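You operate a simulated robot arm through the tools that you are given. There is no shell and no other tool. Be economical: measure what you need, move in short steps, check, and stop when the job is done.

You are at the controls of a simulated two-armed robot. One attempt, no reset.

TASK
On the top of the roasting bench, fold the beige cloth in half.

It is judged by the outcome, as a careful person would: the job done as asked, and still so three seconds after it is handed in. It fails if anything else is knocked over, pushed out of place, dropped, spilled or broken. Flat cloth is picked up by pressing the open fingertips on it (5 to 10 N) and closing them slowly along it; thin cloth reads only 2 to 8 mm in the jaws.

THE ROBOT
Two 7-joint arms with two-finger parallel grippers on one trunk, on a base that drives. Base frame: it is fixed to the floor where the robot stands at the start and does not move with it; the origin is under the middle of the robot, x ahead of it, y to its left, z up. Lengths are in mm, angles in degrees, forces in N, time in s.
The left shoulder is at the start at [70, 163, 1095], the right one opposite. With the tool pointing down near the work surface each hand reaches from about 400 to 880 mm from the robot's upright axis, wherever it stands, measured 20 degrees to its own side. Places, roughly: top of the roasting bench [600, 400, 800]. Payload 3.43 kg a hand.
The TCP of each hand is the grasp point between the finger pads, 34 mm short of the fingertips. In the tool frame z runs along the fingers and y along their closing line. The gripper opens to 128 mm. The fingers are 24 mm wide and 12 mm thick; the gripper's body (48 by 130 mm) begins 96 mm behind the TCP.
Orientation is that of the tool frame in the base frame, as a unit quaternion [w, x, y, z]. With the fingers straight down and closing along the base's y, the tool's x points along the base's -x, its y along +y and its z along -z.

THE INTERFACE
- The arms move only by the tool step_arm. It takes "left_rows", "right_rows" or both (then of equal length, played together; a hand with none holds still); each is a list of rows, each a list of 3 entries, a list of its own where there are three numbers: the shift along the tool's x, y, z in mm, then the turn, a rotation vector about the tool's x, y, z in degrees, then the gripper command, from -1 (fully open) to 1 (shut), values between in proportion. In form: [[[x, y, z], [ax, ay, az], gripper], ...]. A call has 1 to 20 rows; each row shifts and turns the commanded pose from where the row before left it, along the tool's axes as they then stand. Each row takes 0.2 s and may step no farther than 50 mm and 8.6 degrees from the row before; otherwise, or with a gripper value out of range, the whole call is refused. A pose out of reach is approached as far as the arm can. The call stops where the force on the tool passes 40 N (or 10 N more than at its start, if that is more) or the arm is blocked; 0.2 s more then pass. Each finger travels about 153 mm/s and halts on what it meets, pressing with about 35 N; the grip force reading is that of the motor and also rises with nothing between the fingers. The clock runs only during rows and for 0.2 s after the last one: add rows that do not move to give the fingers time. The reply holds the time, the measured pose of the TCP, the force on the tool along the base axes, the opening and the grip force, in the units named above and with some noise.
- Cameras (640 x 400 px; columns grow to the right, rows downward): "scene" is now at [130.2, -28, 1313.4]; the picture's right is [-0.35, -0.94, 0.00], its down [-0.64, 0.23, -0.74] and it looks along [0.69, -0.26, -0.68] (base axes); focal length 228 px, centre (320, 200). "left" rides on the left gripper at [76, 11, -160] in its tool frame; the picture's right is [-0.15, 0.99, 0.00], its down [-0.88, -0.13, -0.46] and it looks along [-0.45, -0.07, 0.89] (tool axes); focal length 234 px, centre (320, 200). "right" rides on the right gripper at [76, -11, -160] in its tool frame; the picture's right is [0.15, 0.99, 0.00], its down [-0.88, 0.13, -0.46] and it looks along [-0.45, 0.07, 0.89] (tool axes); focal length 234 px, centre (320, 200).
- camera(camera): a new picture of that camera. The clock stands still meanwhile.
- lift_body(by): slides the trunk up (or, below 0, down) by that many mm; the arms and the scene camera ride with it, the base frame stays. It gives what a move gives, with no picture.
- drive_base(legs): drives the robot by 1 to 6 legs, each [ahead, left, turn to the left] in mm, mm and degrees, along the robot's own axes; the way and the turn of a leg run together, so that a leg with both is an arc; at most 1500 mm and 180 degrees a leg. The arms and the cameras ride along, it lands a little off, and it stops where it bumps. It gives what a move gives.
- aim_head(pan, tilt): turns the head with the scene camera to pan (to the left, within 86 degrees either way) and tilt (down, from -29 to 69), counted from straight ahead of the robot. It gives what a move gives.
- pixel_to_xyz(camera, pixels): for up to 12 pixels [column, row] of the newest picture of that camera ("zoom" is the newest enlarged one), the place [x, y, z] in the base frame of the surface seen there, good to about 2 mm. The clock stands still meanwhile.
- close_up(camera, box): a new picture of the part [left, top, right, bottom] of that camera's present view, enlarged. The clock stands still meanwhile.
- hand_in(): hands the job in; it is judged then, once.

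Work in short steps. Measure before you move; look again where a grasp or a placing could have gone wrong, and mend it. You have 80 turns and 78 pictures in all, those below and enlarged ones among them. Open the grippers and draw the arms clear of the work before you hand the job in, unless the task says otherwise; then end with one line.

The tools are called after "Emit:" by a JSON object that holds its "op" and its "data". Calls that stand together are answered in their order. step_arm: Moves the arms, as the interface text tells. Its arguments: {"type":"object","properties":{"left_rows":{"type":"array","items":{"type":"array"}},"right_rows":{"type":"array","items":{"type":"array"}}},"required":[]} The other tools are called the same way: lift_body (by) slides the trunk up or down; drive_base (legs) drives the base; aim_head (pan, tilt) turns the head that bears the scene camera; camera (camera) takes a picture; pixel_to_xyz (camera, pixels) gives the place of the surface under pixels of a picture; close_up (camera, box) takes an enlarged picture of a part of a camera's view; hand_in () hands the job in.

At the start:

```text
time: 0.0
left_position: [494.9, 160.4, 1098.1]
left_ee_rot: [-0.001, 0.0, 1.0, 0.0]
left_ft_force: [0.1, -0.6, 0.3]
left_gripper_width: 128.2
left_grasp_force: 0.0
right_position: [598.1, -229.7, 1098.8]
right_ee_rot: [0.0, 0.001, 1.0, 0.0]
right_ft_force: [-0.3, 1.4, -0.1]
right_gripper_width: 128.2
right_grasp_force: 0.1
trunk travel left (down, up): [-575.0, 365.0]
robot x, y, heading: [-2.8, 0.1, 0.0]
head pan, tilt: [-20.3, 42.6]
```

scene: 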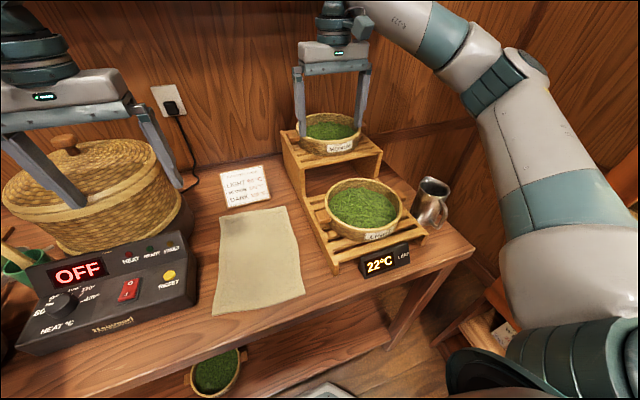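
right: 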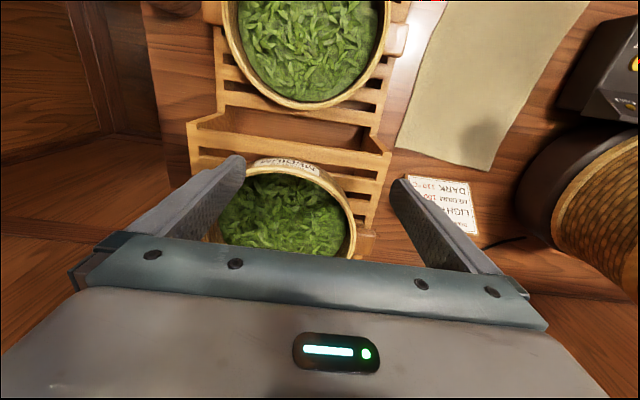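
left: 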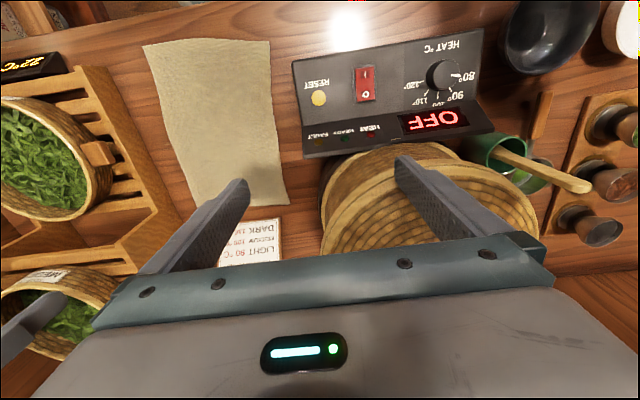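

The cloth lies in the scene picture with corners near (219,216), (286,206), (304,293), (213,314). I measure these and the neighbours.

Emit:
{"op": "pixel_to_xyz", "data": {"camera": "scene", "pixels": [[221, 218], [285, 208], [303, 292], [215, 312], [260, 260], [199, 262], [190, 300], [308, 200], [333, 272], [385, 262], [240, 330], [200, 215]]}}

Emit:
{"op": "close_up", "data": {"camera": "scene", "box": [180, 150, 340, 330]}}

```text
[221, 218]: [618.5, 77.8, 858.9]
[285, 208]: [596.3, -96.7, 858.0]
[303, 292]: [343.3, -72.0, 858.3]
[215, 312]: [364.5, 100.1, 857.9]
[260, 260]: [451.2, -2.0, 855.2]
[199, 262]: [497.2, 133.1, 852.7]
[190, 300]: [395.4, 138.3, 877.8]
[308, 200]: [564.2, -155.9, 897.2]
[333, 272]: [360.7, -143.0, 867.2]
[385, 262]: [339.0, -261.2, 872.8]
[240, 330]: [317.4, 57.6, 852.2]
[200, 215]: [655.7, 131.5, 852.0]
```

```text
2.22 times, centred on (260, 240) of scene
```

zoom: 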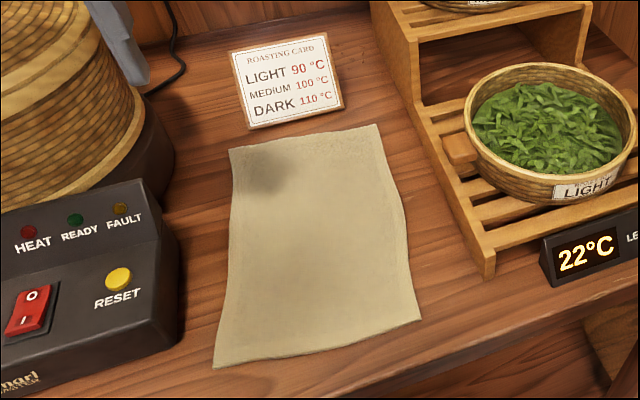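

Bench top is about z 852 and the cloth about 175 by 255 mm, so I'll fold the near edge onto the far one with both hands. First I check the height of the obstacles beside it.

Emit:
{"op": "pixel_to_xyz", "data": {"camera": "scene", "pixels": [[183, 215], [165, 165], [150, 145], [175, 235], [130, 240], [328, 200], [365, 180], [300, 140], [330, 115], [296, 170], [270, 190], [290, 350]]}}

Emit:
{"op": "pixel_to_xyz", "data": {"camera": "left", "pixels": [[145, 46], [268, 42], [288, 203], [190, 200], [295, 65], [305, 150], [330, 180], [322, 215], [110, 90], [145, 190], [100, 170], [105, 285]]}}

Emit:
{"op": "drive_base", "data": {"legs": [[-130, 0, 0]]}}

```text
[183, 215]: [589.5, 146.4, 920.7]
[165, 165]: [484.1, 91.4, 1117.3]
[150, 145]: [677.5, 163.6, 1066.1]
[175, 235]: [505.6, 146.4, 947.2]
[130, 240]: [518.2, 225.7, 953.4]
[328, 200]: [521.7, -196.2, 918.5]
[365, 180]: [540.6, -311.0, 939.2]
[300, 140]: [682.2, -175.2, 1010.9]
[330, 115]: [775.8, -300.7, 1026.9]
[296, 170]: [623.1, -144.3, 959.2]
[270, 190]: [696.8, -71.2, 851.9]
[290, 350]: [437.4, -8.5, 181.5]
```

```text
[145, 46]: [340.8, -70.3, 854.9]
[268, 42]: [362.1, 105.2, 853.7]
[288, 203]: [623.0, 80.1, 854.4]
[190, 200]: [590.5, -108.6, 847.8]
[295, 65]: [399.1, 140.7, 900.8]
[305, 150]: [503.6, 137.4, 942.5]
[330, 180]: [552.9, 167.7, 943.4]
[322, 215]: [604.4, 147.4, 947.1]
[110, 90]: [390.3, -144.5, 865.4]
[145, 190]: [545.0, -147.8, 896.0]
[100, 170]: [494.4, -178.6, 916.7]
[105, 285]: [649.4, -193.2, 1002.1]
```

```text
time: 1.3
left_position: [366.7, 159.9, 1097.0]
left_ee_rot: [-0.001, 0.0, 1.0, 0.0]
left_ft_force: [-0.6, 0.4, 1.0]
left_gripper_width: 128.1
left_grasp_force: 0.0
right_position: [466.3, -232.0, 1097.5]
right_ee_rot: [0.001, 0.002, 1.0, 0.0]
right_ft_force: [-0.1, -0.4, -0.2]
right_gripper_width: 128.0
right_grasp_force: 0.0
trunk travel left (down, up): [-575.0, 365.0]
robot x, y, heading: [-132.8, 2.0, -0.4]
head pan, tilt: [-20.3, 42.6]
```

The neighbours stay below the gripper bodies, which will sit at z ≥ 985. To keep the two bodies apart I turn both hands by -83.5° about the tool z, so the fingers close along the fold direction.

Emit:
{"op": "step_arm", "data": {"left_rows": [[[0, 0, 0], [0, 0, -8.35], -1], [[0, 0, 0], [0, 0, -8.35], -1], [[0, 0, 0], [0, 0, -8.35], -1], [[0, 0, 0], [0, 0, -8.35], -1], [[0, 0, 0], [0, 0, -8.35], -1], [[0, 0, 0], [0, 0, -8.35], -1], [[0, 0, 0], [0, 0, -8.35], -1], [[0, 0, 0], [0, 0, -8.35], -1], [[0, 0, 0], [0, 0, -8.35], -1], [[0, 0, 0], [0, 0, -8.35], -1], [[0, 0, 0], [0, 0, 0], -1]], "right_rows": [[[0, 0, 0], [0, 0, -8.35], -1], [[0, 0, 0], [0, 0, -8.35], -1], [[0, 0, 0], [0, 0, -8.35], -1], [[0, 0, 0], [0, 0, -8.35], -1], [[0, 0, 0], [0, 0, -8.35], -1], [[0, 0, 0], [0, 0, -8.35], -1], [[0, 0, 0], [0, 0, -8.35], -1], [[0, 0, 0], [0, 0, -8.35], -1], [[0, 0, 0], [0, 0, -8.35], -1], [[0, 0, 0], [0, 0, -8.35], -1], [[0, 0, 0], [0, 0, 0], -1]]}}

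```text
time: 3.7
left_position: [366.4, 160.3, 1097.7]
left_ee_rot: [-0.001, -0.665, 0.747, 0.001]
left_ft_force: [0.2, -0.3, -0.1]
left_gripper_width: 128.0
left_grasp_force: 0.1
right_position: [336.7, -148.7, 1071.5]
right_ee_rot: [0.001, -0.664, 0.748, 0.001]
right_ft_force: [0.2, 0.2, -0.5]
right_gripper_width: 127.8
right_grasp_force: 0.1
right hand out of reach, approached as far as the arm can: row 7, 8, 9, 10
trunk travel left (down, up): [-575.0, 365.0]
robot x, y, heading: [-131.0, -3.3, -0.1]
head pan, tilt: [-20.3, 42.6]
```

The right arm cannot comfortably hold that yaw. I turn both back to a yaw of -40°, which still keeps the bodies apart (125·sin40 = 80 > 48 mm) and pinches the corners diagonally.

Emit:
{"op": "step_arm", "data": {"left_rows": [[[0, 0, 0], [0, 0, 7.25], -1], [[0, 0, 0], [0, 0, 7.25], -1], [[0, 0, 0], [0, 0, 7.25], -1], [[0, 0, 0], [0, 0, 7.25], -1], [[0, 0, 0], [0, 0, 7.25], -1], [[0, 0, 0], [0, 0, 7.25], 0.0], [[0, 0, 0], [0, 0, 0], 0.3], [[0, 0, 0], [0, 0, 0], 0.3]], "right_rows": [[[0, 0, 0], [0, 0, 7.25], -1], [[0, 0, 0], [0, 0, 7.25], -1], [[0, 0, 0], [0, 0, 7.25], -1], [[0, 0, 0], [0, 0, 7.25], -1], [[0, 0, 0], [0, 0, 7.25], -1], [[0, 0, 0], [0, 0, 7.25], 0.0], [[0, 0, 0], [0, 0, 0], 0.3], [[0, 0, 0], [0, 0, 0], 0.3]]}}

Emit:
{"op": "camera", "data": {"camera": "scene"}}

```text
time: 5.5
left_position: [365.7, 159.4, 1097.4]
left_ee_rot: [-0.001, -0.341, 0.94, 0.0]
left_ft_force: [0.0, -0.1, 0.4]
left_gripper_width: 44.9
left_grasp_force: 0.0
right_position: [335.3, -148.2, 1072.9]
right_ee_rot: [0.0, -0.339, 0.941, 0.0]
right_ft_force: [-0.1, -0.3, 0.8]
right_gripper_width: 45.0
right_grasp_force: 0.1
trunk travel left (down, up): [-575.0, 365.0]
robot x, y, heading: [-132.2, 2.0, -0.1]
head pan, tilt: [-20.3, 42.6]
```

```text
73 pictures are left
```

scene: 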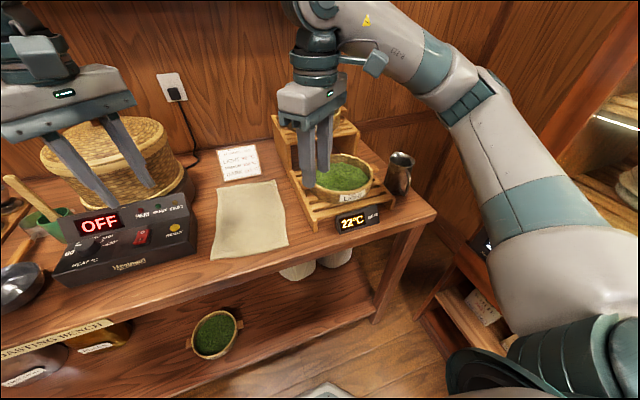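

Both grippers are open 45 mm. I move above the near corners: left to (379,80) and right to (370,-46), then partly down.

Emit:
{"op": "step_arm", "data": {"left_rows": [[[13.6, -23, 0], [0, 0, 0], 0.3], [[13.6, -23, 0], [0, 0, 0], 0.3], [[13.6, -23, 0], [0, 0, 0], 0.3], [[0, 0, 40], [0, 0, 0], 0.3], [[0, 0, 40], [0, 0, 0], 0.3], [[0, 0, 40], [0, 0, 0], 0.3], [[0, 0, 40], [0, 0, 0], 0.3], [[0, 0, 15], [0, 0, 0], 0.3], [[0, 0, 0], [0, 0, 0], 0.3]], "right_rows": [[[-30.8, 18.5, 0], [0, 0, 0], 0.3], [[-30.8, 18.5, 0], [0, 0, 0], 0.3], [[-30.8, 18.5, 0], [0, 0, 0], 0.3], [[0, 0, 40], [0, 0, 0], 0.3], [[0, 0, 40], [0, 0, 0], 0.3], [[0, 0, 40], [0, 0, 0], 0.3], [[0, 0, 30], [0, 0, 0], 0.3], [[0, 0, 0], [0, 0, 0], 0.3], [[0, 0, 0], [0, 0, 0], 0.3]]}}

Emit:
{"op": "camera", "data": {"camera": "left"}}

Emit:
{"op": "camera", "data": {"camera": "right"}}

Emit:
{"op": "camera", "data": {"camera": "scene"}}

```text
time: 7.5
left_position: [379.8, 80.8, 923.3]
left_ee_rot: [-0.001, -0.342, 0.94, -0.001]
left_ft_force: [0.1, 0.6, 0.1]
left_gripper_width: 45.0
left_grasp_force: 0.1
right_position: [372.4, -45.7, 922.3]
right_ee_rot: [0.001, -0.341, 0.94, -0.001]
right_ft_force: [0.6, -0.5, -0.5]
right_gripper_width: 44.8
right_grasp_force: 0.0
trunk travel left (down, up): [-575.0, 365.0]
robot x, y, heading: [-130.3, 0.1, -0.1]
head pan, tilt: [-20.3, 42.6]
```

```text
72 pictures are left
```

left: 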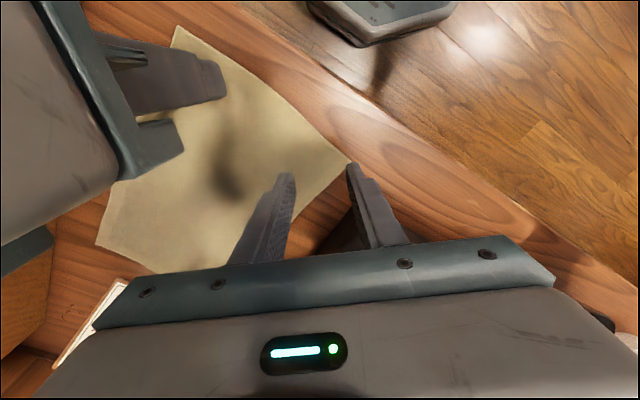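

```text
71 pictures are left
```

right: 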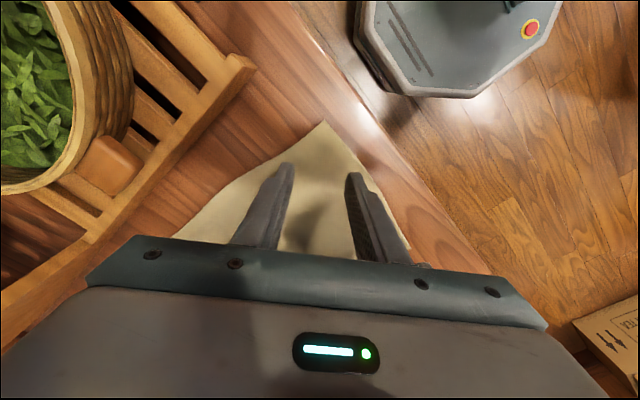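

```text
70 pictures are left
```

scene: 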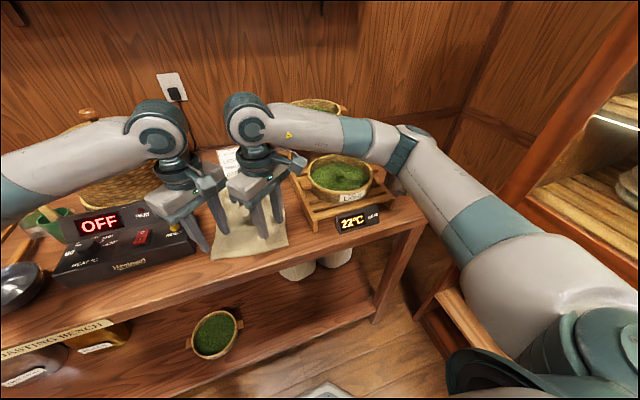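

The hands straddle the near corners as planned. I lower to just above the cloth and then in small steps to feel contact.

Emit:
{"op": "step_arm", "data": {"left_rows": [[[0, 0, 15], [0, 0, 0], 0.3], [[0, 0, 12], [0, 0, 0], 0.3], [[0, 0, 3], [0, 0, 0], 0.3], [[0, 0, 3], [0, 0, 0], 0.3], [[0, 0, 0], [0, 0, 0], 0.3]], "right_rows": [[[0, 0, 15], [0, 0, 0], 0.3], [[0, 0, 12], [0, 0, 0], 0.3], [[0, 0, 3], [0, 0, 0], 0.3], [[0, 0, 3], [0, 0, 0], 0.3], [[0, 0, 0], [0, 0, 0], 0.3]]}}

```text
time: 8.7
left_position: [378.7, 80.4, 890.4]
left_ee_rot: [0.0, -0.342, 0.94, 0.0]
left_ft_force: [-0.5, 0.8, -0.4]
left_gripper_width: 44.8
left_grasp_force: 0.1
right_position: [373.5, -46.5, 889.5]
right_ee_rot: [0.0, -0.34, 0.941, 0.001]
right_ft_force: [0.4, -0.2, 1.3]
right_gripper_width: 44.8
right_grasp_force: 0.2
trunk travel left (down, up): [-575.0, 365.0]
robot x, y, heading: [-130.3, 1.0, -0.4]
head pan, tilt: [-20.3, 42.6]
```

No contact yet at TCP z 890. I go down another 3 mm in 1 mm steps.

Emit:
{"op": "step_arm", "data": {"left_rows": [[[0, 0, 1], [0, 0, 0], 0.3], [[0, 0, 1], [0, 0, 0], 0.3], [[0, 0, 1], [0, 0, 0], 0.3], [[0, 0, 0], [0, 0, 0], 0.3]], "right_rows": [[[0, 0, 1], [0, 0, 0], 0.3], [[0, 0, 1], [0, 0, 0], 0.3], [[0, 0, 0.5], [0, 0, 0], 0.3], [[0, 0, 0], [0, 0, 0], 0.3]]}}

```text
time: 9.7
left_position: [378.2, 80.9, 888.7]
left_ee_rot: [0.0, -0.341, 0.94, -0.001]
left_ft_force: [0.8, 1.5, 4.7]
left_gripper_width: 45.0
left_grasp_force: 0.0
right_position: [371.2, -46.9, 887.0]
right_ee_rot: [0.001, -0.34, 0.94, 0.001]
right_ft_force: [2.9, 2.5, 9.4]
right_gripper_width: 44.6
right_grasp_force: 0.1
trunk travel left (down, up): [-575.0, 365.0]
robot x, y, heading: [-127.6, -3.2, -0.1]
head pan, tilt: [-20.3, 42.6]
```

Contact: 5 N left, 9 N right. I press the left 1 mm more and close both slowly.

Emit:
{"op": "step_arm", "data": {"left_rows": [[[0, 0, 1], [0, 0, 0], 0.3], [[0, 0, 0], [0, 0, 0], 0.36], [[0, 0, 0], [0, 0, 0], 0.42], [[0, 0, 0], [0, 0, 0], 0.48], [[0, 0, 0], [0, 0, 0], 0.54], [[0, 0, 0], [0, 0, 0], 0.6], [[0, 0, 0], [0, 0, 0], 0.66], [[0, 0, 0], [0, 0, 0], 0.72], [[0, 0, 0], [0, 0, 0], 0.78], [[0, 0, 0], [0, 0, 0], 0.84], [[0, 0, 0], [0, 0, 0], 0.9], [[0, 0, 0], [0, 0, 0], 0.95], [[0, 0, 0], [0, 0, 0], 1], [[0, 0, 0], [0, 0, 0], 1], [[0, 0, 0], [0, 0, 0], 1]], "right_rows": [[[0, 0, 0], [0, 0, 0], 0.3], [[0, 0, 0], [0, 0, 0], 0.36], [[0, 0, 0], [0, 0, 0], 0.42], [[0, 0, 0], [0, 0, 0], 0.48], [[0, 0, 0], [0, 0, 0], 0.54], [[0, 0, 0], [0, 0, 0], 0.6], [[0, 0, 0], [0, 0, 0], 0.66], [[0, 0, 0], [0, 0, 0], 0.72], [[0, 0, 0], [0, 0, 0], 0.78], [[0, 0, 0], [0, 0, 0], 0.84], [[0, 0, 0], [0, 0, 0], 0.9], [[0, 0, 0], [0, 0, 0], 0.95], [[0, 0, 0], [0, 0, 0], 1], [[0, 0, 0], [0, 0, 0], 1], [[0, 0, 0], [0, 0, 0], 1]]}}

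Emit:
{"op": "camera", "data": {"camera": "left"}}

Emit:
{"op": "camera", "data": {"camera": "right"}}

```text
time: 12.9
left_position: [378.1, 79.2, 886.6]
left_ee_rot: [0.0, -0.342, 0.94, -0.001]
left_ft_force: [3.3, -15.4, 17.4]
left_gripper_width: 4.4
left_grasp_force: 34.7
right_position: [369.9, -47.0, 887.3]
right_ee_rot: [0.001, -0.341, 0.94, 0.001]
right_ft_force: [-1.1, 12.4, 8.4]
right_gripper_width: 4.6
right_grasp_force: 35.4
trunk travel left (down, up): [-575.0, 365.0]
robot x, y, heading: [-129.2, 2.9, -0.2]
head pan, tilt: [-20.3, 42.6]
```

```text
69 pictures are left
```

left: 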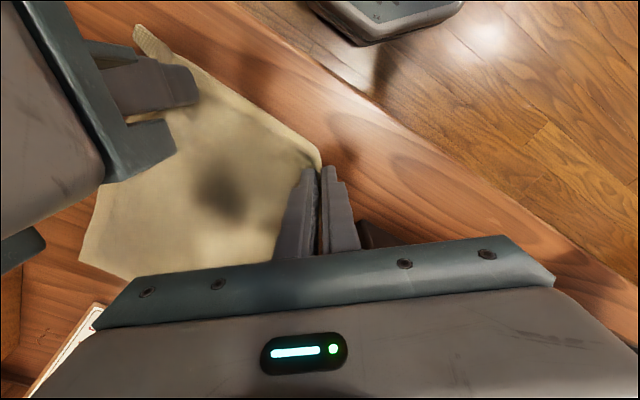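

```text
68 pictures are left
```

right: 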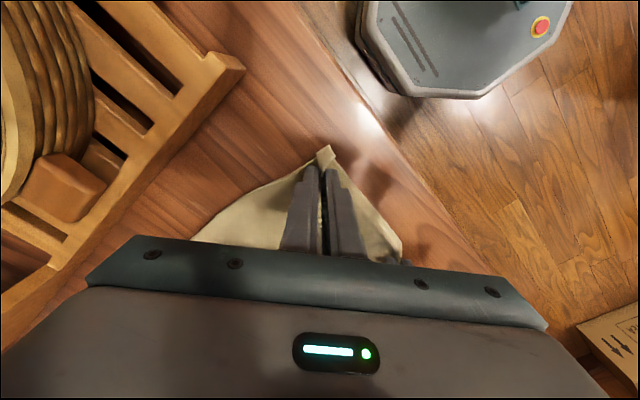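

Both hands grip cloth (4.4 and 4.6 mm). The cloth is stretched between them (about ±14 N in y), so I ease the hands 4 mm towards each other and lift 40 mm.

Emit:
{"op": "step_arm", "data": {"left_rows": [[[1.5, -1.4, -4], [0, 0, 0], 1], [[1.5, -1.4, -8], [0, 0, 0], 1], [[-4, -4, -10], [0, 0, 0], 1], [[-4, -4, -10], [0, 0, 0], 1], [[-4, -4, -10], [0, 0, 0], 1], [[0, 0, 0], [0, 0, 0], 1]], "right_rows": [[[-1.5, 1.4, -4], [0, 0, 0], 1], [[-1.5, 1.4, -8], [0, 0, 0], 1], [[-4, -4, -10], [0, 0, 0], 1], [[-4, -4, -10], [0, 0, 0], 1], [[-4, -4, -10], [0, 0, 0], 1], [[0, 0, 0], [0, 0, 0], 1]]}}

Emit:
{"op": "camera", "data": {"camera": "scene"}}

Emit:
{"op": "camera", "data": {"camera": "left"}}

```text
time: 14.3
left_position: [395.4, 75.4, 928.6]
left_ee_rot: [-0.001, -0.341, 0.94, 0.0]
left_ft_force: [-0.2, -1.4, 0.4]
left_gripper_width: 4.4
left_grasp_force: 35.4
right_position: [389.4, -45.2, 928.0]
right_ee_rot: [0.0, -0.34, 0.94, 0.0]
right_ft_force: [0.4, 0.1, -0.6]
right_gripper_width: 4.3
right_grasp_force: 35.2
trunk travel left (down, up): [-575.0, 365.0]
robot x, y, heading: [-132.7, 1.4, -0.2]
head pan, tilt: [-20.3, 42.6]
```

```text
67 pictures are left
```

scene: 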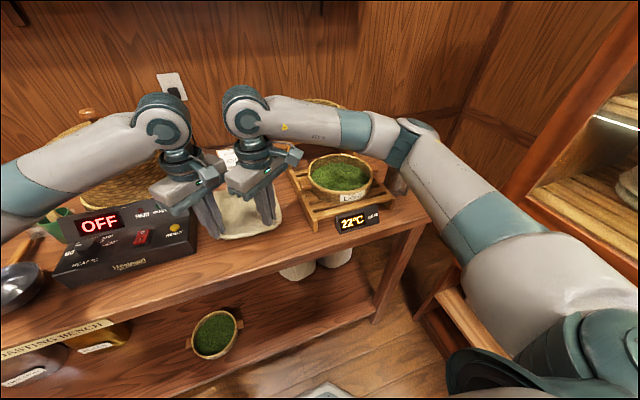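

```text
66 pictures are left
```

left: 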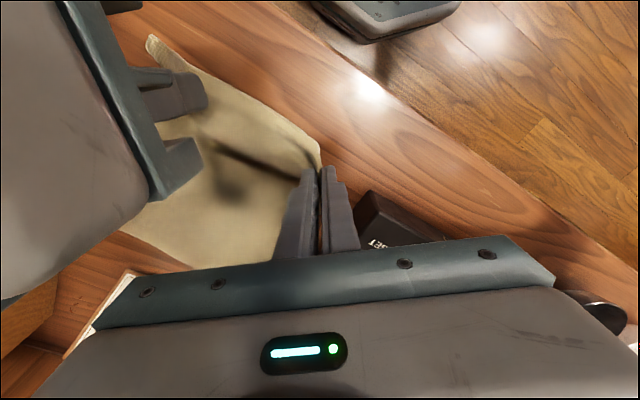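

The near edge is up. I check that the far edge hasn't shifted: its left corner is near (118,232) in the left picture; I also close up on the scene.

Emit:
{"op": "pixel_to_xyz", "data": {"camera": "left", "pixels": [[124, 232], [185, 266], [132, 238]]}}

Emit:
{"op": "close_up", "data": {"camera": "scene", "box": [160, 130, 340, 250]}}

```text
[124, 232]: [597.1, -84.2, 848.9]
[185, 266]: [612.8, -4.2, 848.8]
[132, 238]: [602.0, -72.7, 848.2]
```

```text
3.33 times, centred on (250, 190) of scene
```

zoom: 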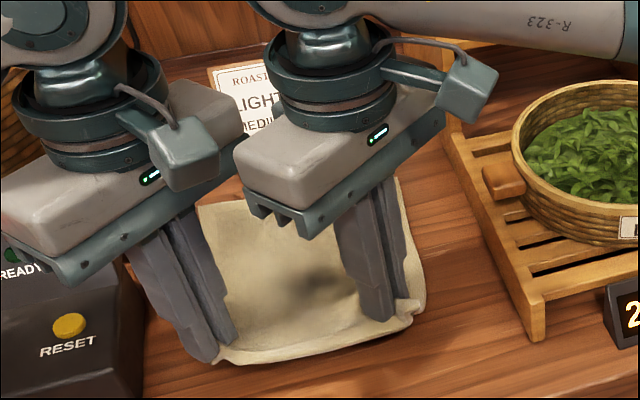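

Far edge still lies on its old line. I now carry the near edge over in an arc around the cloth's middle, along (0.994,-0.113).

Emit:
{"op": "step_arm", "data": {"left_rows": [[[-6.2, -6.5, -17], [0, 0, 0], 1], [[-5.5, -5.8, -17], [0, 0, 0], 1], [[-11, -11.6, -10], [0, 0, 0], 1], [[-11, -11.6, -10], [0, 0, 0], 1], [[-13.8, -14.5, -4], [0, 0, 0], 1], [[-13.8, -14.5, -3], [0, 0, 0], 1], [[-13.1, -13.8, 4], [0, 0, 0], 1], [[-13.8, -14.5, 5], [0, 0, 0], 1], [[-11, -11.6, 9], [0, 0, 0], 1], [[-11, -11.6, 9], [0, 0, 0], 1], [[-7.6, -8, 12], [0, 0, 0], 1], [[-7.6, -8, 13], [0, 0, 0], 1], [[0, 0, 0], [0, 0, 0], 1]], "right_rows": [[[-5.5, -5.8, -17], [0, 0, 0], 1], [[-4.8, -5.1, -17], [0, 0, 0], 1], [[-10.3, -10.9, -10], [0, 0, 0], 1], [[-10.3, -10.9, -10], [0, 0, 0], 1], [[-13.1, -13.8, -4], [0, 0, 0], 1], [[-13.1, -13.8, -3], [0, 0, 0], 1], [[-12.4, -13.1, 4], [0, 0, 0], 1], [[-13.1, -13.8, 5], [0, 0, 0], 1], [[-10.3, -10.9, 9], [0, 0, 0], 1], [[-10.3, -10.9, 9], [0, 0, 0], 1], [[-6.9, -7.3, 12], [0, 0, 0], 1], [[-6.9, -7.3, 13], [0, 0, 0], 1], [[0, 0, 0], [0, 0, 0], 1]]}}

Emit:
{"op": "close_up", "data": {"camera": "scene", "box": [160, 90, 340, 250]}}

Emit:
{"op": "camera", "data": {"camera": "left"}}

Emit:
{"op": "camera", "data": {"camera": "right"}}

```text
time: 17.1
left_position: [575.4, 54.5, 937.9]
left_ee_rot: [0.0, -0.341, 0.94, 0.0]
left_ft_force: [0.4, 0.4, 0.4]
left_gripper_width: 4.5
left_grasp_force: 35.8
right_position: [558.9, -63.6, 938.5]
right_ee_rot: [-0.001, -0.34, 0.941, 0.001]
right_ft_force: [-0.1, 0.5, -0.5]
right_gripper_width: 4.3
right_grasp_force: 34.4
trunk travel left (down, up): [-575.0, 365.0]
robot x, y, heading: [-130.2, 0.7, -0.3]
head pan, tilt: [-20.3, 42.6]
```

```text
2.50 times, centred on (250, 170) of scene
```

zoom: 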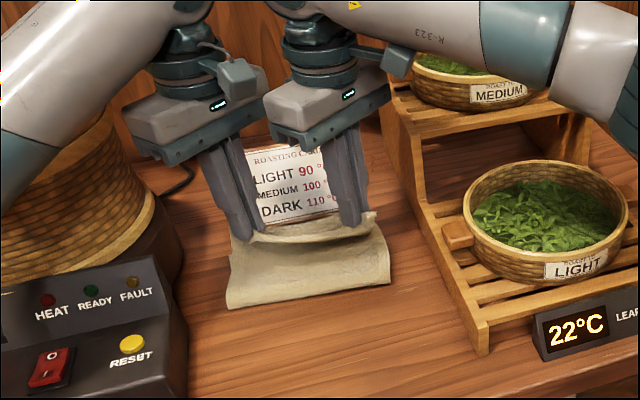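

```text
63 pictures are left
```

left: 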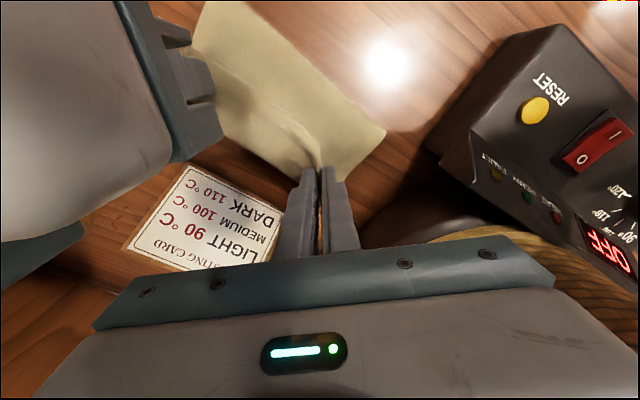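

```text
62 pictures are left
```

right: 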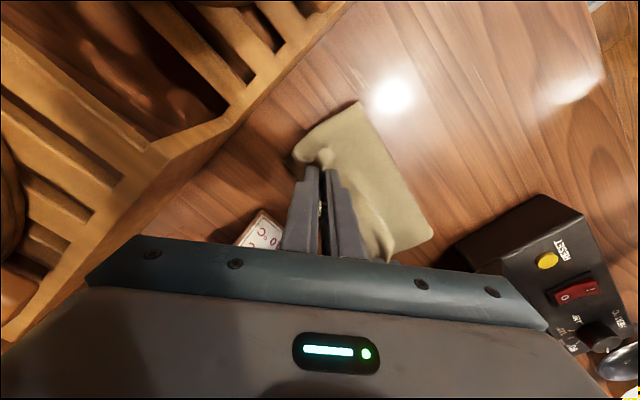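

The fold is over with the free edge hanging behind the fingers. I lower the last stretch while moving ~15 mm more ahead and spreading the hands by 2 mm each.

Emit:
{"op": "step_arm", "data": {"left_rows": [[[-3.1, -2.6, 11], [0, 0, 0], 1], [[-3.1, -2.6, 11], [0, 0, 0], 1], [[-3.1, -2.6, 10], [0, 0, 0], 1], [[-3.1, -2.6, 9], [0, 0, 0], 1], [[0, 0, 0], [0, 0, 0], 1]], "right_rows": [[[-2, -2.8, 11], [0, 0, 0], 1], [[-2, -2.8, 11], [0, 0, 0], 1], [[-2, -2.8, 10], [0, 0, 0], 1], [[-2, -2.8, 9], [0, 0, 0], 1], [[0, 0, 0], [0, 0, 0], 1]]}}

Emit:
{"op": "close_up", "data": {"camera": "scene", "box": [200, 120, 330, 230]}}

Emit:
{"op": "camera", "data": {"camera": "left"}}

Emit:
{"op": "camera", "data": {"camera": "right"}}

```text
time: 18.3
left_position: [591.2, 53.2, 897.7]
left_ee_rot: [-0.001, -0.342, 0.94, 0.0]
left_ft_force: [-0.4, -1.5, 1.3]
left_gripper_width: 4.4
left_grasp_force: 35.0
right_position: [572.6, -68.0, 897.1]
right_ee_rot: [0.0, -0.341, 0.94, 0.0]
right_ft_force: [-0.4, 2.7, 1.0]
right_gripper_width: 4.2
right_grasp_force: 34.5
trunk travel left (down, up): [-575.0, 365.0]
robot x, y, heading: [-129.3, -3.4, -0.1]
head pan, tilt: [-20.3, 42.6]
```

```text
3.64 times, centred on (265, 175) of scene
```

zoom: 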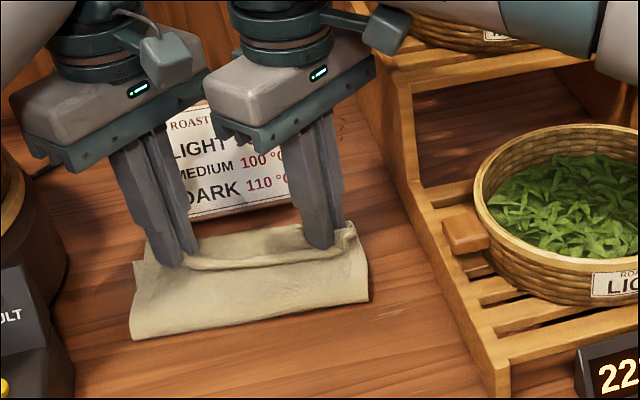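

```text
60 pictures are left
```

left: 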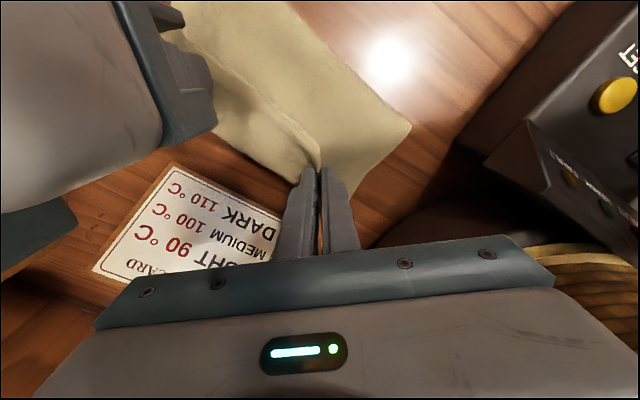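

```text
59 pictures are left
```

right: 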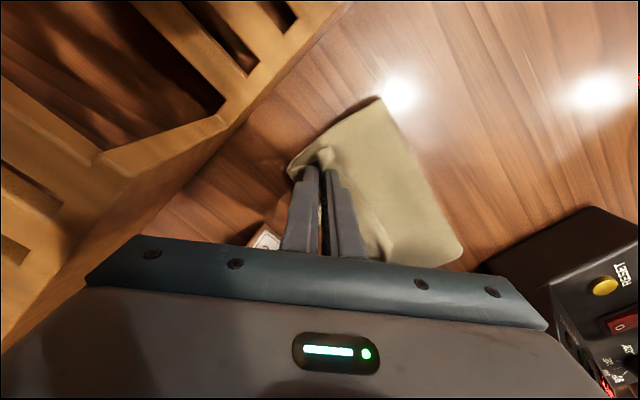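

The edge lies about on the far edge. I lower 4 mm more, and open slowly so the gathered cloth is spread back out.

Emit:
{"op": "step_arm", "data": {"left_rows": [[[0, 0, 2], [0, 0, 0], 1], [[0, 0, 2], [0, 0, 0], 1], [[0, 0, 0], [0, 0, 0], 0.92], [[0, 0, 0], [0, 0, 0], 0.84], [[0, 0, 0], [0, 0, 0], 0.76], [[0, 0, 0], [0, 0, 0], 0.68], [[0, 0, 0], [0, 0, 0], 0.6], [[0, 0, 0], [0, 0, 0], 0.52], [[0, 0, 0], [0, 0, 0], 0.45], [[0, 0, 0], [0, 0, 0], 0.45]], "right_rows": [[[0, 0, 2], [0, 0, 0], 1], [[0, 0, 2], [0, 0, 0], 1], [[0, 0, 0], [0, 0, 0], 0.92], [[0, 0, 0], [0, 0, 0], 0.84], [[0, 0, 0], [0, 0, 0], 0.76], [[0, 0, 0], [0, 0, 0], 0.68], [[0, 0, 0], [0, 0, 0], 0.6], [[0, 0, 0], [0, 0, 0], 0.52], [[0, 0, 0], [0, 0, 0], 0.45], [[0, 0, 0], [0, 0, 0], 0.45]]}}

Emit:
{"op": "camera", "data": {"camera": "left"}}

Emit:
{"op": "camera", "data": {"camera": "right"}}

```text
time: 20.5
left_position: [590.6, 53.7, 892.9]
left_ee_rot: [0.0, -0.342, 0.94, 0.001]
left_ft_force: [-1.0, 0.8, 6.2]
left_gripper_width: 33.3
left_grasp_force: 0.1
right_position: [570.9, -69.4, 893.0]
right_ee_rot: [0.0, -0.341, 0.94, 0.0]
right_ft_force: [1.5, -1.5, 5.3]
right_gripper_width: 33.1
right_grasp_force: 0.1
trunk travel left (down, up): [-575.0, 365.0]
robot x, y, heading: [-128.3, -2.0, -0.2]
head pan, tilt: [-20.3, 42.6]
```

```text
58 pictures are left
```

left: 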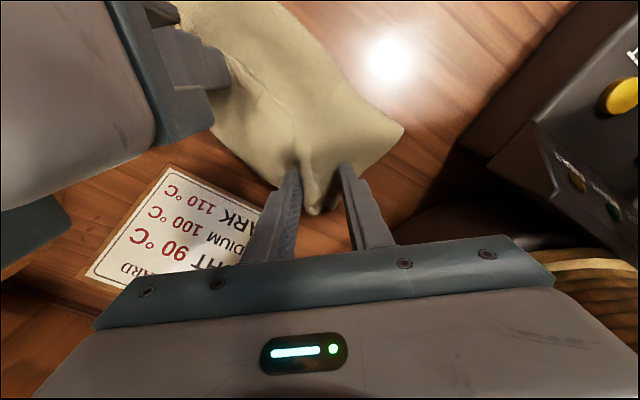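

```text
57 pictures are left
```

right: 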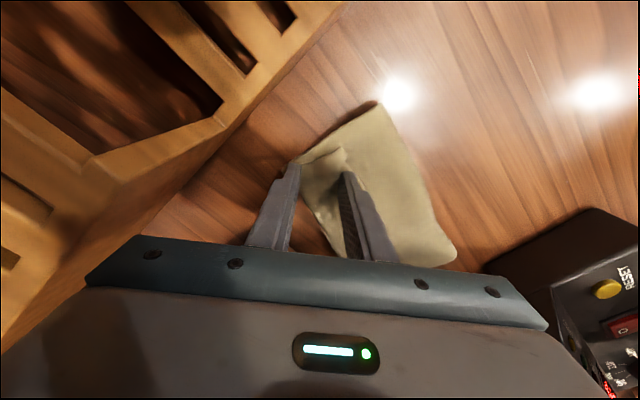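

Both released. I lift straight up 130 mm and then draw the hands back and apart to see the result.

Emit:
{"op": "step_arm", "data": {"left_rows": [[[0, 0, -5], [0, 0, 0], 0.45], [[0, 0, -15], [0, 0, 0], 0.45], [[0, 0, -35], [0, 0, 0], 0.45], [[0, 0, -40], [0, 0, 0], 0.45], [[0, 0, -40], [0, 0, 0], 0.45], [[10, 40, 0], [0, 0, 0], 0.45], [[10, 40, 0], [0, 0, 0], 0.45], [[10, 40, 0], [0, 0, 0], 0.45], [[0, 0, 0], [0, 0, 0], 0.45]], "right_rows": [[[0, 0, -5], [0, 0, 0], 0.45], [[0, 0, -15], [0, 0, 0], 0.45], [[0, 0, -35], [0, 0, 0], 0.45], [[0, 0, -40], [0, 0, 0], 0.45], [[0, 0, -40], [0, 0, 0], 0.45], [[45, 5, 0], [0, 0, 0], 0.45], [[45, 5, 0], [0, 0, 0], 0.45], [[45, 5, 0], [0, 0, 0], 0.45], [[0, 0, 0], [0, 0, 0], 0.45]]}}

Emit:
{"op": "camera", "data": {"camera": "scene"}}

Emit:
{"op": "camera", "data": {"camera": "left"}}

Emit:
{"op": "camera", "data": {"camera": "right"}}

```text
time: 22.5
left_position: [491.0, 128.0, 1024.9]
left_ee_rot: [-0.001, -0.341, 0.94, 0.0]
left_ft_force: [0.5, 0.2, -0.5]
left_gripper_width: 35.1
left_grasp_force: 0.1
right_position: [460.9, -146.1, 1026.7]
right_ee_rot: [-0.002, -0.34, 0.94, 0.0]
right_ft_force: [0.3, -0.9, -0.5]
right_gripper_width: 35.1
right_grasp_force: 0.1
trunk travel left (down, up): [-575.0, 365.0]
robot x, y, heading: [-135.8, -0.2, -0.4]
head pan, tilt: [-20.3, 42.6]
```

```text
56 pictures are left
```

scene: 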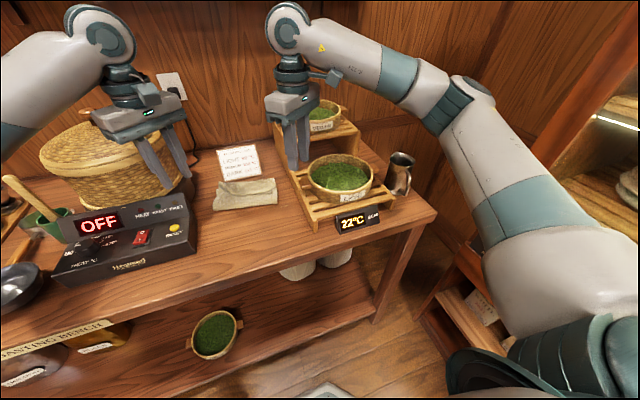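

```text
55 pictures are left
```

left: 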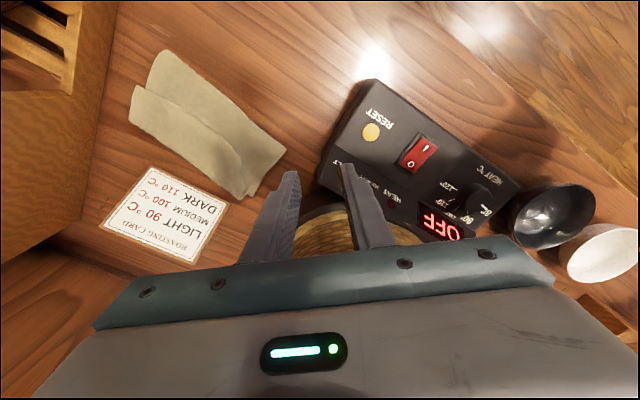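

```text
54 pictures are left
```

right: 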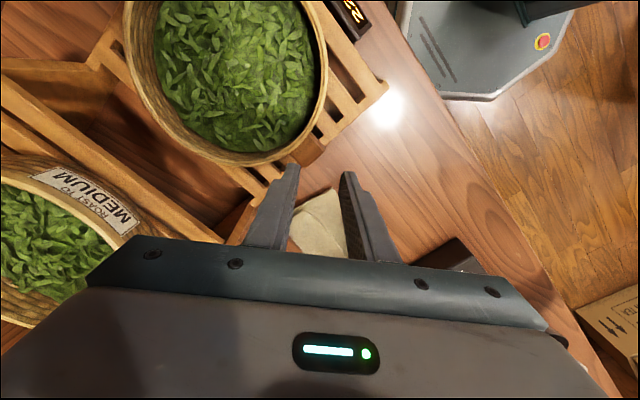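

The cloth is folded, but a ridge/flap shows near (135,95)-(245,190) in the left picture. I look closer.

Emit:
{"op": "close_up", "data": {"camera": "left", "box": [110, 30, 310, 210]}}

Emit:
{"op": "close_up", "data": {"camera": "scene", "box": [200, 140, 300, 220]}}

Emit:
{"op": "pixel_to_xyz", "data": {"camera": "left", "pixels": [[164, 52], [282, 152], [270, 178], [240, 194], [245, 172], [131, 116], [138, 90], [190, 158], [185, 110], [200, 140], [210, 110], [240, 150]]}}

```text
2.22 times, centred on (210, 120) of left
```

zoom: 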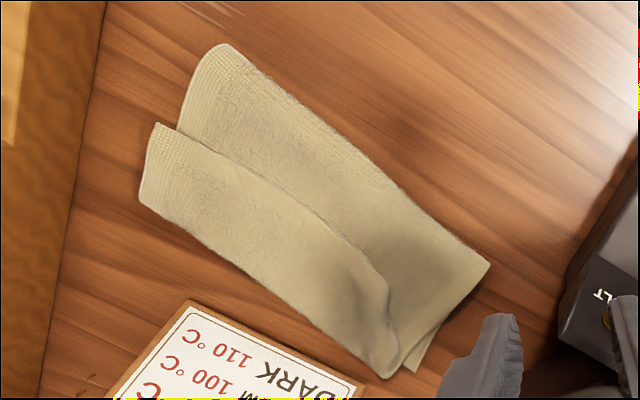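

```text
5.00 times, centred on (250, 180) of scene
```

zoom: 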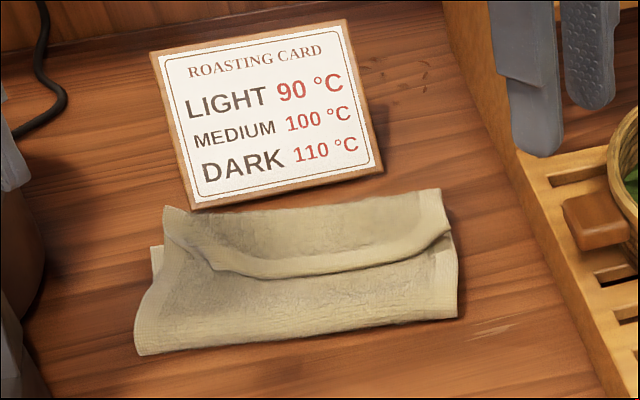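

```text
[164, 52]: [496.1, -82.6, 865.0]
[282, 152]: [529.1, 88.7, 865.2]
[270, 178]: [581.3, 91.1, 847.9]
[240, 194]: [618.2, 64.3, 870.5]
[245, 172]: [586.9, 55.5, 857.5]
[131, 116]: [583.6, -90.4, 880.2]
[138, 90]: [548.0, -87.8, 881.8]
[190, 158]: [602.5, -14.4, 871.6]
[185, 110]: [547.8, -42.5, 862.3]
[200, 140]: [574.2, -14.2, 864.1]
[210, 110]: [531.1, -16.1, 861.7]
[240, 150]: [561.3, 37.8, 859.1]
```

The crease sits at x≈496–529, past the true middle, and the upper layer's excess forms a lip. I need to know whether the free edge is folded back on top or tucked under, so I zoom in more.

Emit:
{"op": "close_up", "data": {"camera": "scene", "box": [210, 172, 285, 215]}}

Emit:
{"op": "close_up", "data": {"camera": "left", "box": [120, 40, 220, 130]}}

Emit:
{"op": "close_up", "data": {"camera": "left", "box": [200, 110, 300, 210]}}

```text
8.53 times, centred on (248, 194) of scene
```

zoom: 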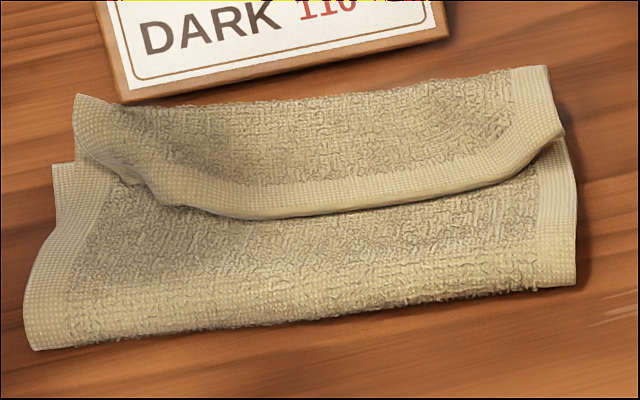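

```text
4.44 times, centred on (170, 85) of left
```

zoom: 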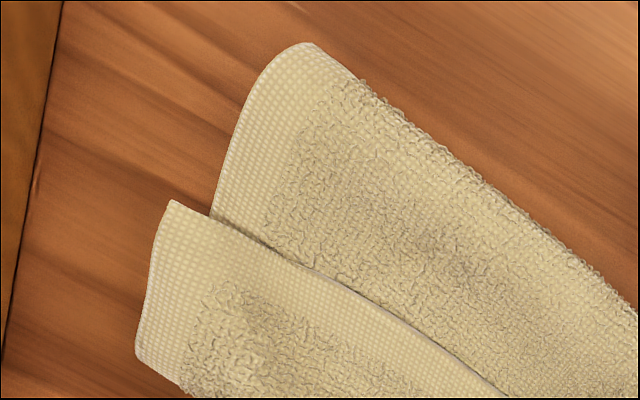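

```text
4.00 times, centred on (250, 160) of left
```

zoom: 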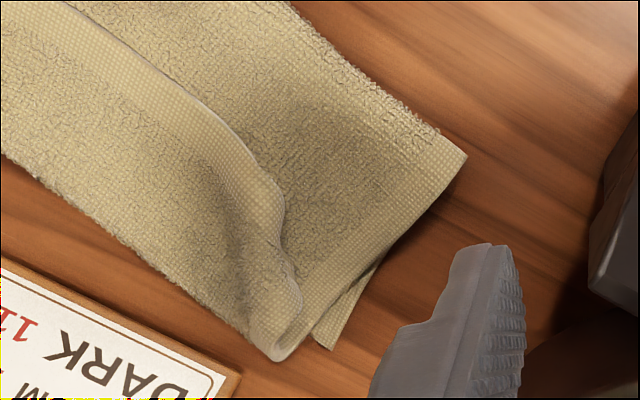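

The hem of the upper layer lies on top, folded back towards me: the grip kept its hem tail on the near side. I'll regrip right at that raised hem, pull it back to centre the crease, and lay it over again. I measure the hem line first.

Emit:
{"op": "camera", "data": {"camera": "left"}}

Emit:
{"op": "pixel_to_xyz", "data": {"camera": "left", "pixels": [[138, 88], [152, 95], [165, 104], [180, 113], [195, 123], [208, 135], [220, 147], [232, 160], [238, 175], [245, 187], [215, 175], [160, 138]]}}

```text
48 pictures are left
```

left: 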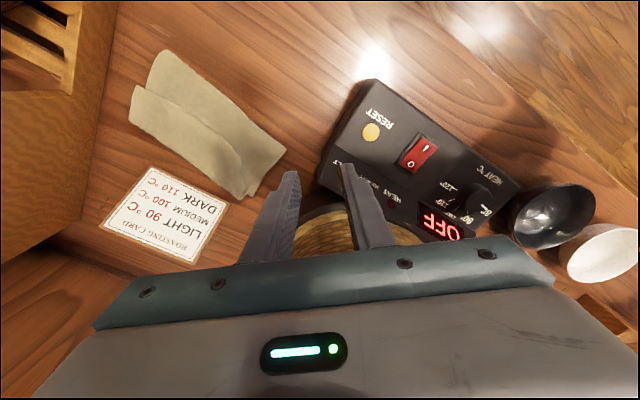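

```text
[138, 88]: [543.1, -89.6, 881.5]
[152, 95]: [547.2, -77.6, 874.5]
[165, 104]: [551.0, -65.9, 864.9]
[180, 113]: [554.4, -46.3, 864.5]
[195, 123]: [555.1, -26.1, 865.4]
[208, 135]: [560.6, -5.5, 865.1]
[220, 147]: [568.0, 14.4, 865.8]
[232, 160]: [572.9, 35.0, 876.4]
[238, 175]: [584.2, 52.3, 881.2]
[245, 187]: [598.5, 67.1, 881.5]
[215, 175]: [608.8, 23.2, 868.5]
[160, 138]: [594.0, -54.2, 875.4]
```

Hem runs (543,-90,881)–(554,-46,865)–(573,35,876)–(598,67,881), raised at both ends. I move to left (587,49) and right (553,-68), open 28 mm, and go down to just above it.

Emit:
{"op": "step_arm", "data": {"left_rows": [[[-5.7, -30.5, 0], [0, 0, 0], 0.56], [[-5.7, -30.5, 0], [0, 0, 0], 0.56], [[-5.7, -30.5, 0], [0, 0, 0], 0.56], [[-5.6, -30.5, 0], [0, 0, 0], 0.56], [[0, 0, 40], [0, 0, 0], 0.56], [[0, 0, 40], [0, 0, 0], 0.56], [[0, 0, 20], [0, 0, 0], 0.56], [[0, 0, 0], [0, 0, 0], 0.56]], "right_rows": [[[-30.2, 0, 0], [0, 0, 0], 0.56], [[-30.2, 0, 0], [0, 0, 0], 0.56], [[-30.2, 0, 0], [0, 0, 0], 0.56], [[-30.1, 0.6, 0], [0, 0, 0], 0.56], [[0, 0, 40], [0, 0, 0], 0.56], [[0, 0, 40], [0, 0, 0], 0.56], [[0, 0, 22], [0, 0, 0], 0.56], [[0, 0, 0], [0, 0, 0], 0.56]]}}

Emit:
{"op": "camera", "data": {"camera": "left"}}

Emit:
{"op": "camera", "data": {"camera": "right"}}

Emit:
{"op": "close_up", "data": {"camera": "scene", "box": [190, 100, 310, 215]}}

```text
time: 24.3
left_position: [590.2, 46.6, 926.2]
left_ee_rot: [-0.001, -0.341, 0.94, -0.001]
left_ft_force: [-0.1, -1.3, -0.5]
left_gripper_width: 28.1
left_grasp_force: 0.1
right_position: [551.9, -66.0, 925.6]
right_ee_rot: [-0.001, -0.34, 0.94, 0.0]
right_ft_force: [0.2, 0.2, -0.4]
right_gripper_width: 27.9
right_grasp_force: 0.1
trunk travel left (down, up): [-575.0, 365.0]
robot x, y, heading: [-131.9, -2.5, -0.1]
head pan, tilt: [-20.3, 42.6]
```

```text
47 pictures are left
```

left: 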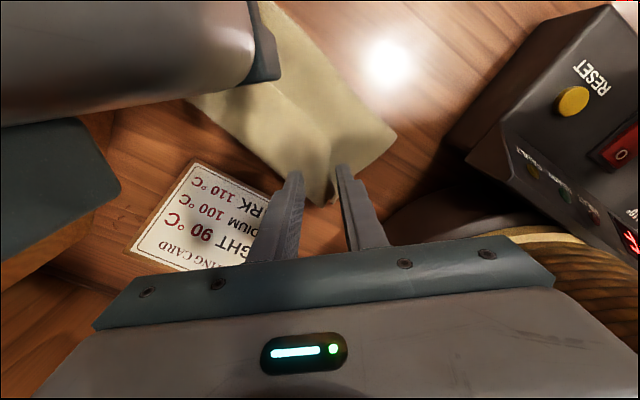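

```text
46 pictures are left
```

right: 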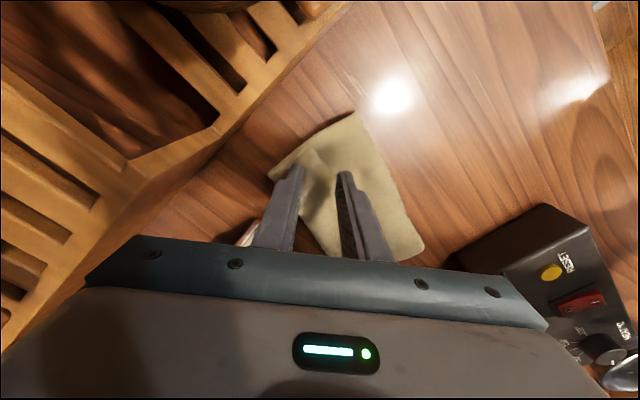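

```text
3.48 times, centred on (250, 158) of scene
```

zoom: 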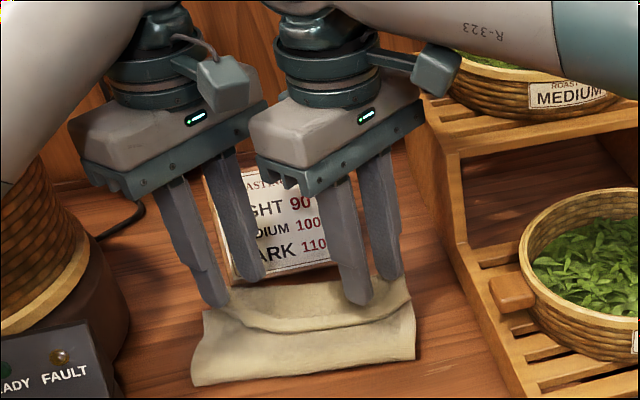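

From the scene view the near fingers would land on the hem itself, so I shift both 8 mm back, open to 34 mm, and go down 24 mm.

Emit:
{"op": "step_arm", "data": {"left_rows": [[[5.5, 5.8, 0], [0, 0, 0], 0.47], [[0, 0, 8], [0, 0, 0], 0.47], [[0, 0, 8], [0, 0, 0], 0.47], [[0, 0, 8], [0, 0, 0], 0.47], [[0, 0, 0], [0, 0, 0], 0.47]], "right_rows": [[[5.5, 5.8, 0], [0, 0, 0], 0.47], [[0, 0, 8], [0, 0, 0], 0.47], [[0, 0, 8], [0, 0, 0], 0.47], [[0, 0, 8], [0, 0, 0], 0.47], [[0, 0, 0], [0, 0, 0], 0.47]]}}

Emit:
{"op": "close_up", "data": {"camera": "scene", "box": [200, 150, 290, 215]}}

Emit:
{"op": "close_up", "data": {"camera": "left", "box": [220, 60, 420, 260]}}

Emit:
{"op": "close_up", "data": {"camera": "right", "box": [230, 80, 450, 270]}}

```text
time: 25.5
left_position: [579.6, 48.2, 903.1]
left_ee_rot: [-0.001, -0.341, 0.94, 0.0]
left_ft_force: [0.5, -0.1, 0.1]
left_gripper_width: 33.9
left_grasp_force: 0.1
right_position: [543.2, -63.6, 901.1]
right_ee_rot: [0.0, -0.34, 0.941, 0.0]
right_ft_force: [0.5, 0.6, 0.1]
right_gripper_width: 33.8
right_grasp_force: 0.0
trunk travel left (down, up): [-575.0, 365.0]
robot x, y, heading: [-131.0, -3.5, -0.3]
head pan, tilt: [-20.3, 42.6]
```

```text
6.15 times, centred on (245, 182) of scene
```

zoom: 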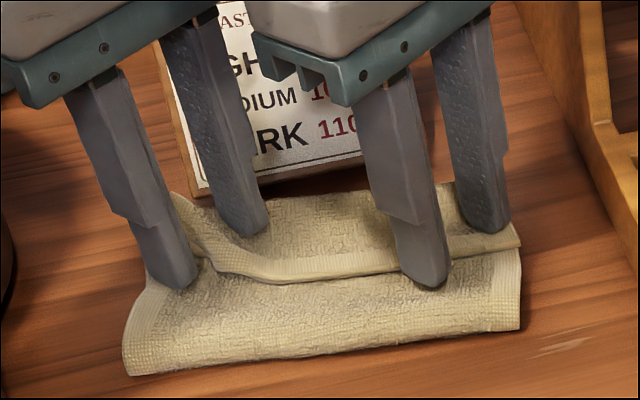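

```text
2.00 times, centred on (320, 160) of left
```

zoom: 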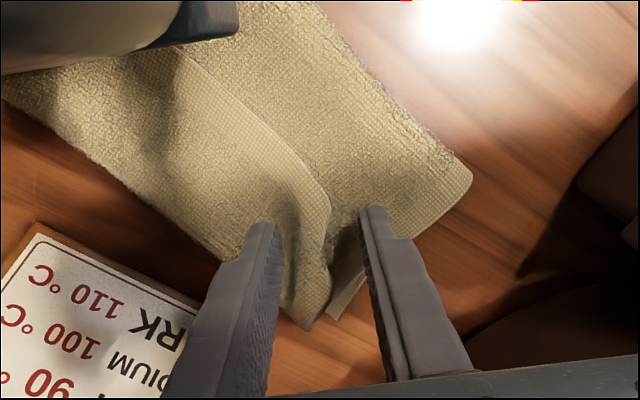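

```text
2.11 times, centred on (340, 175) of right
```

zoom: 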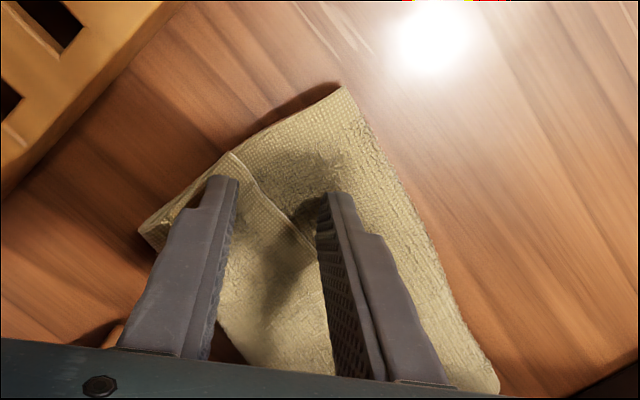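

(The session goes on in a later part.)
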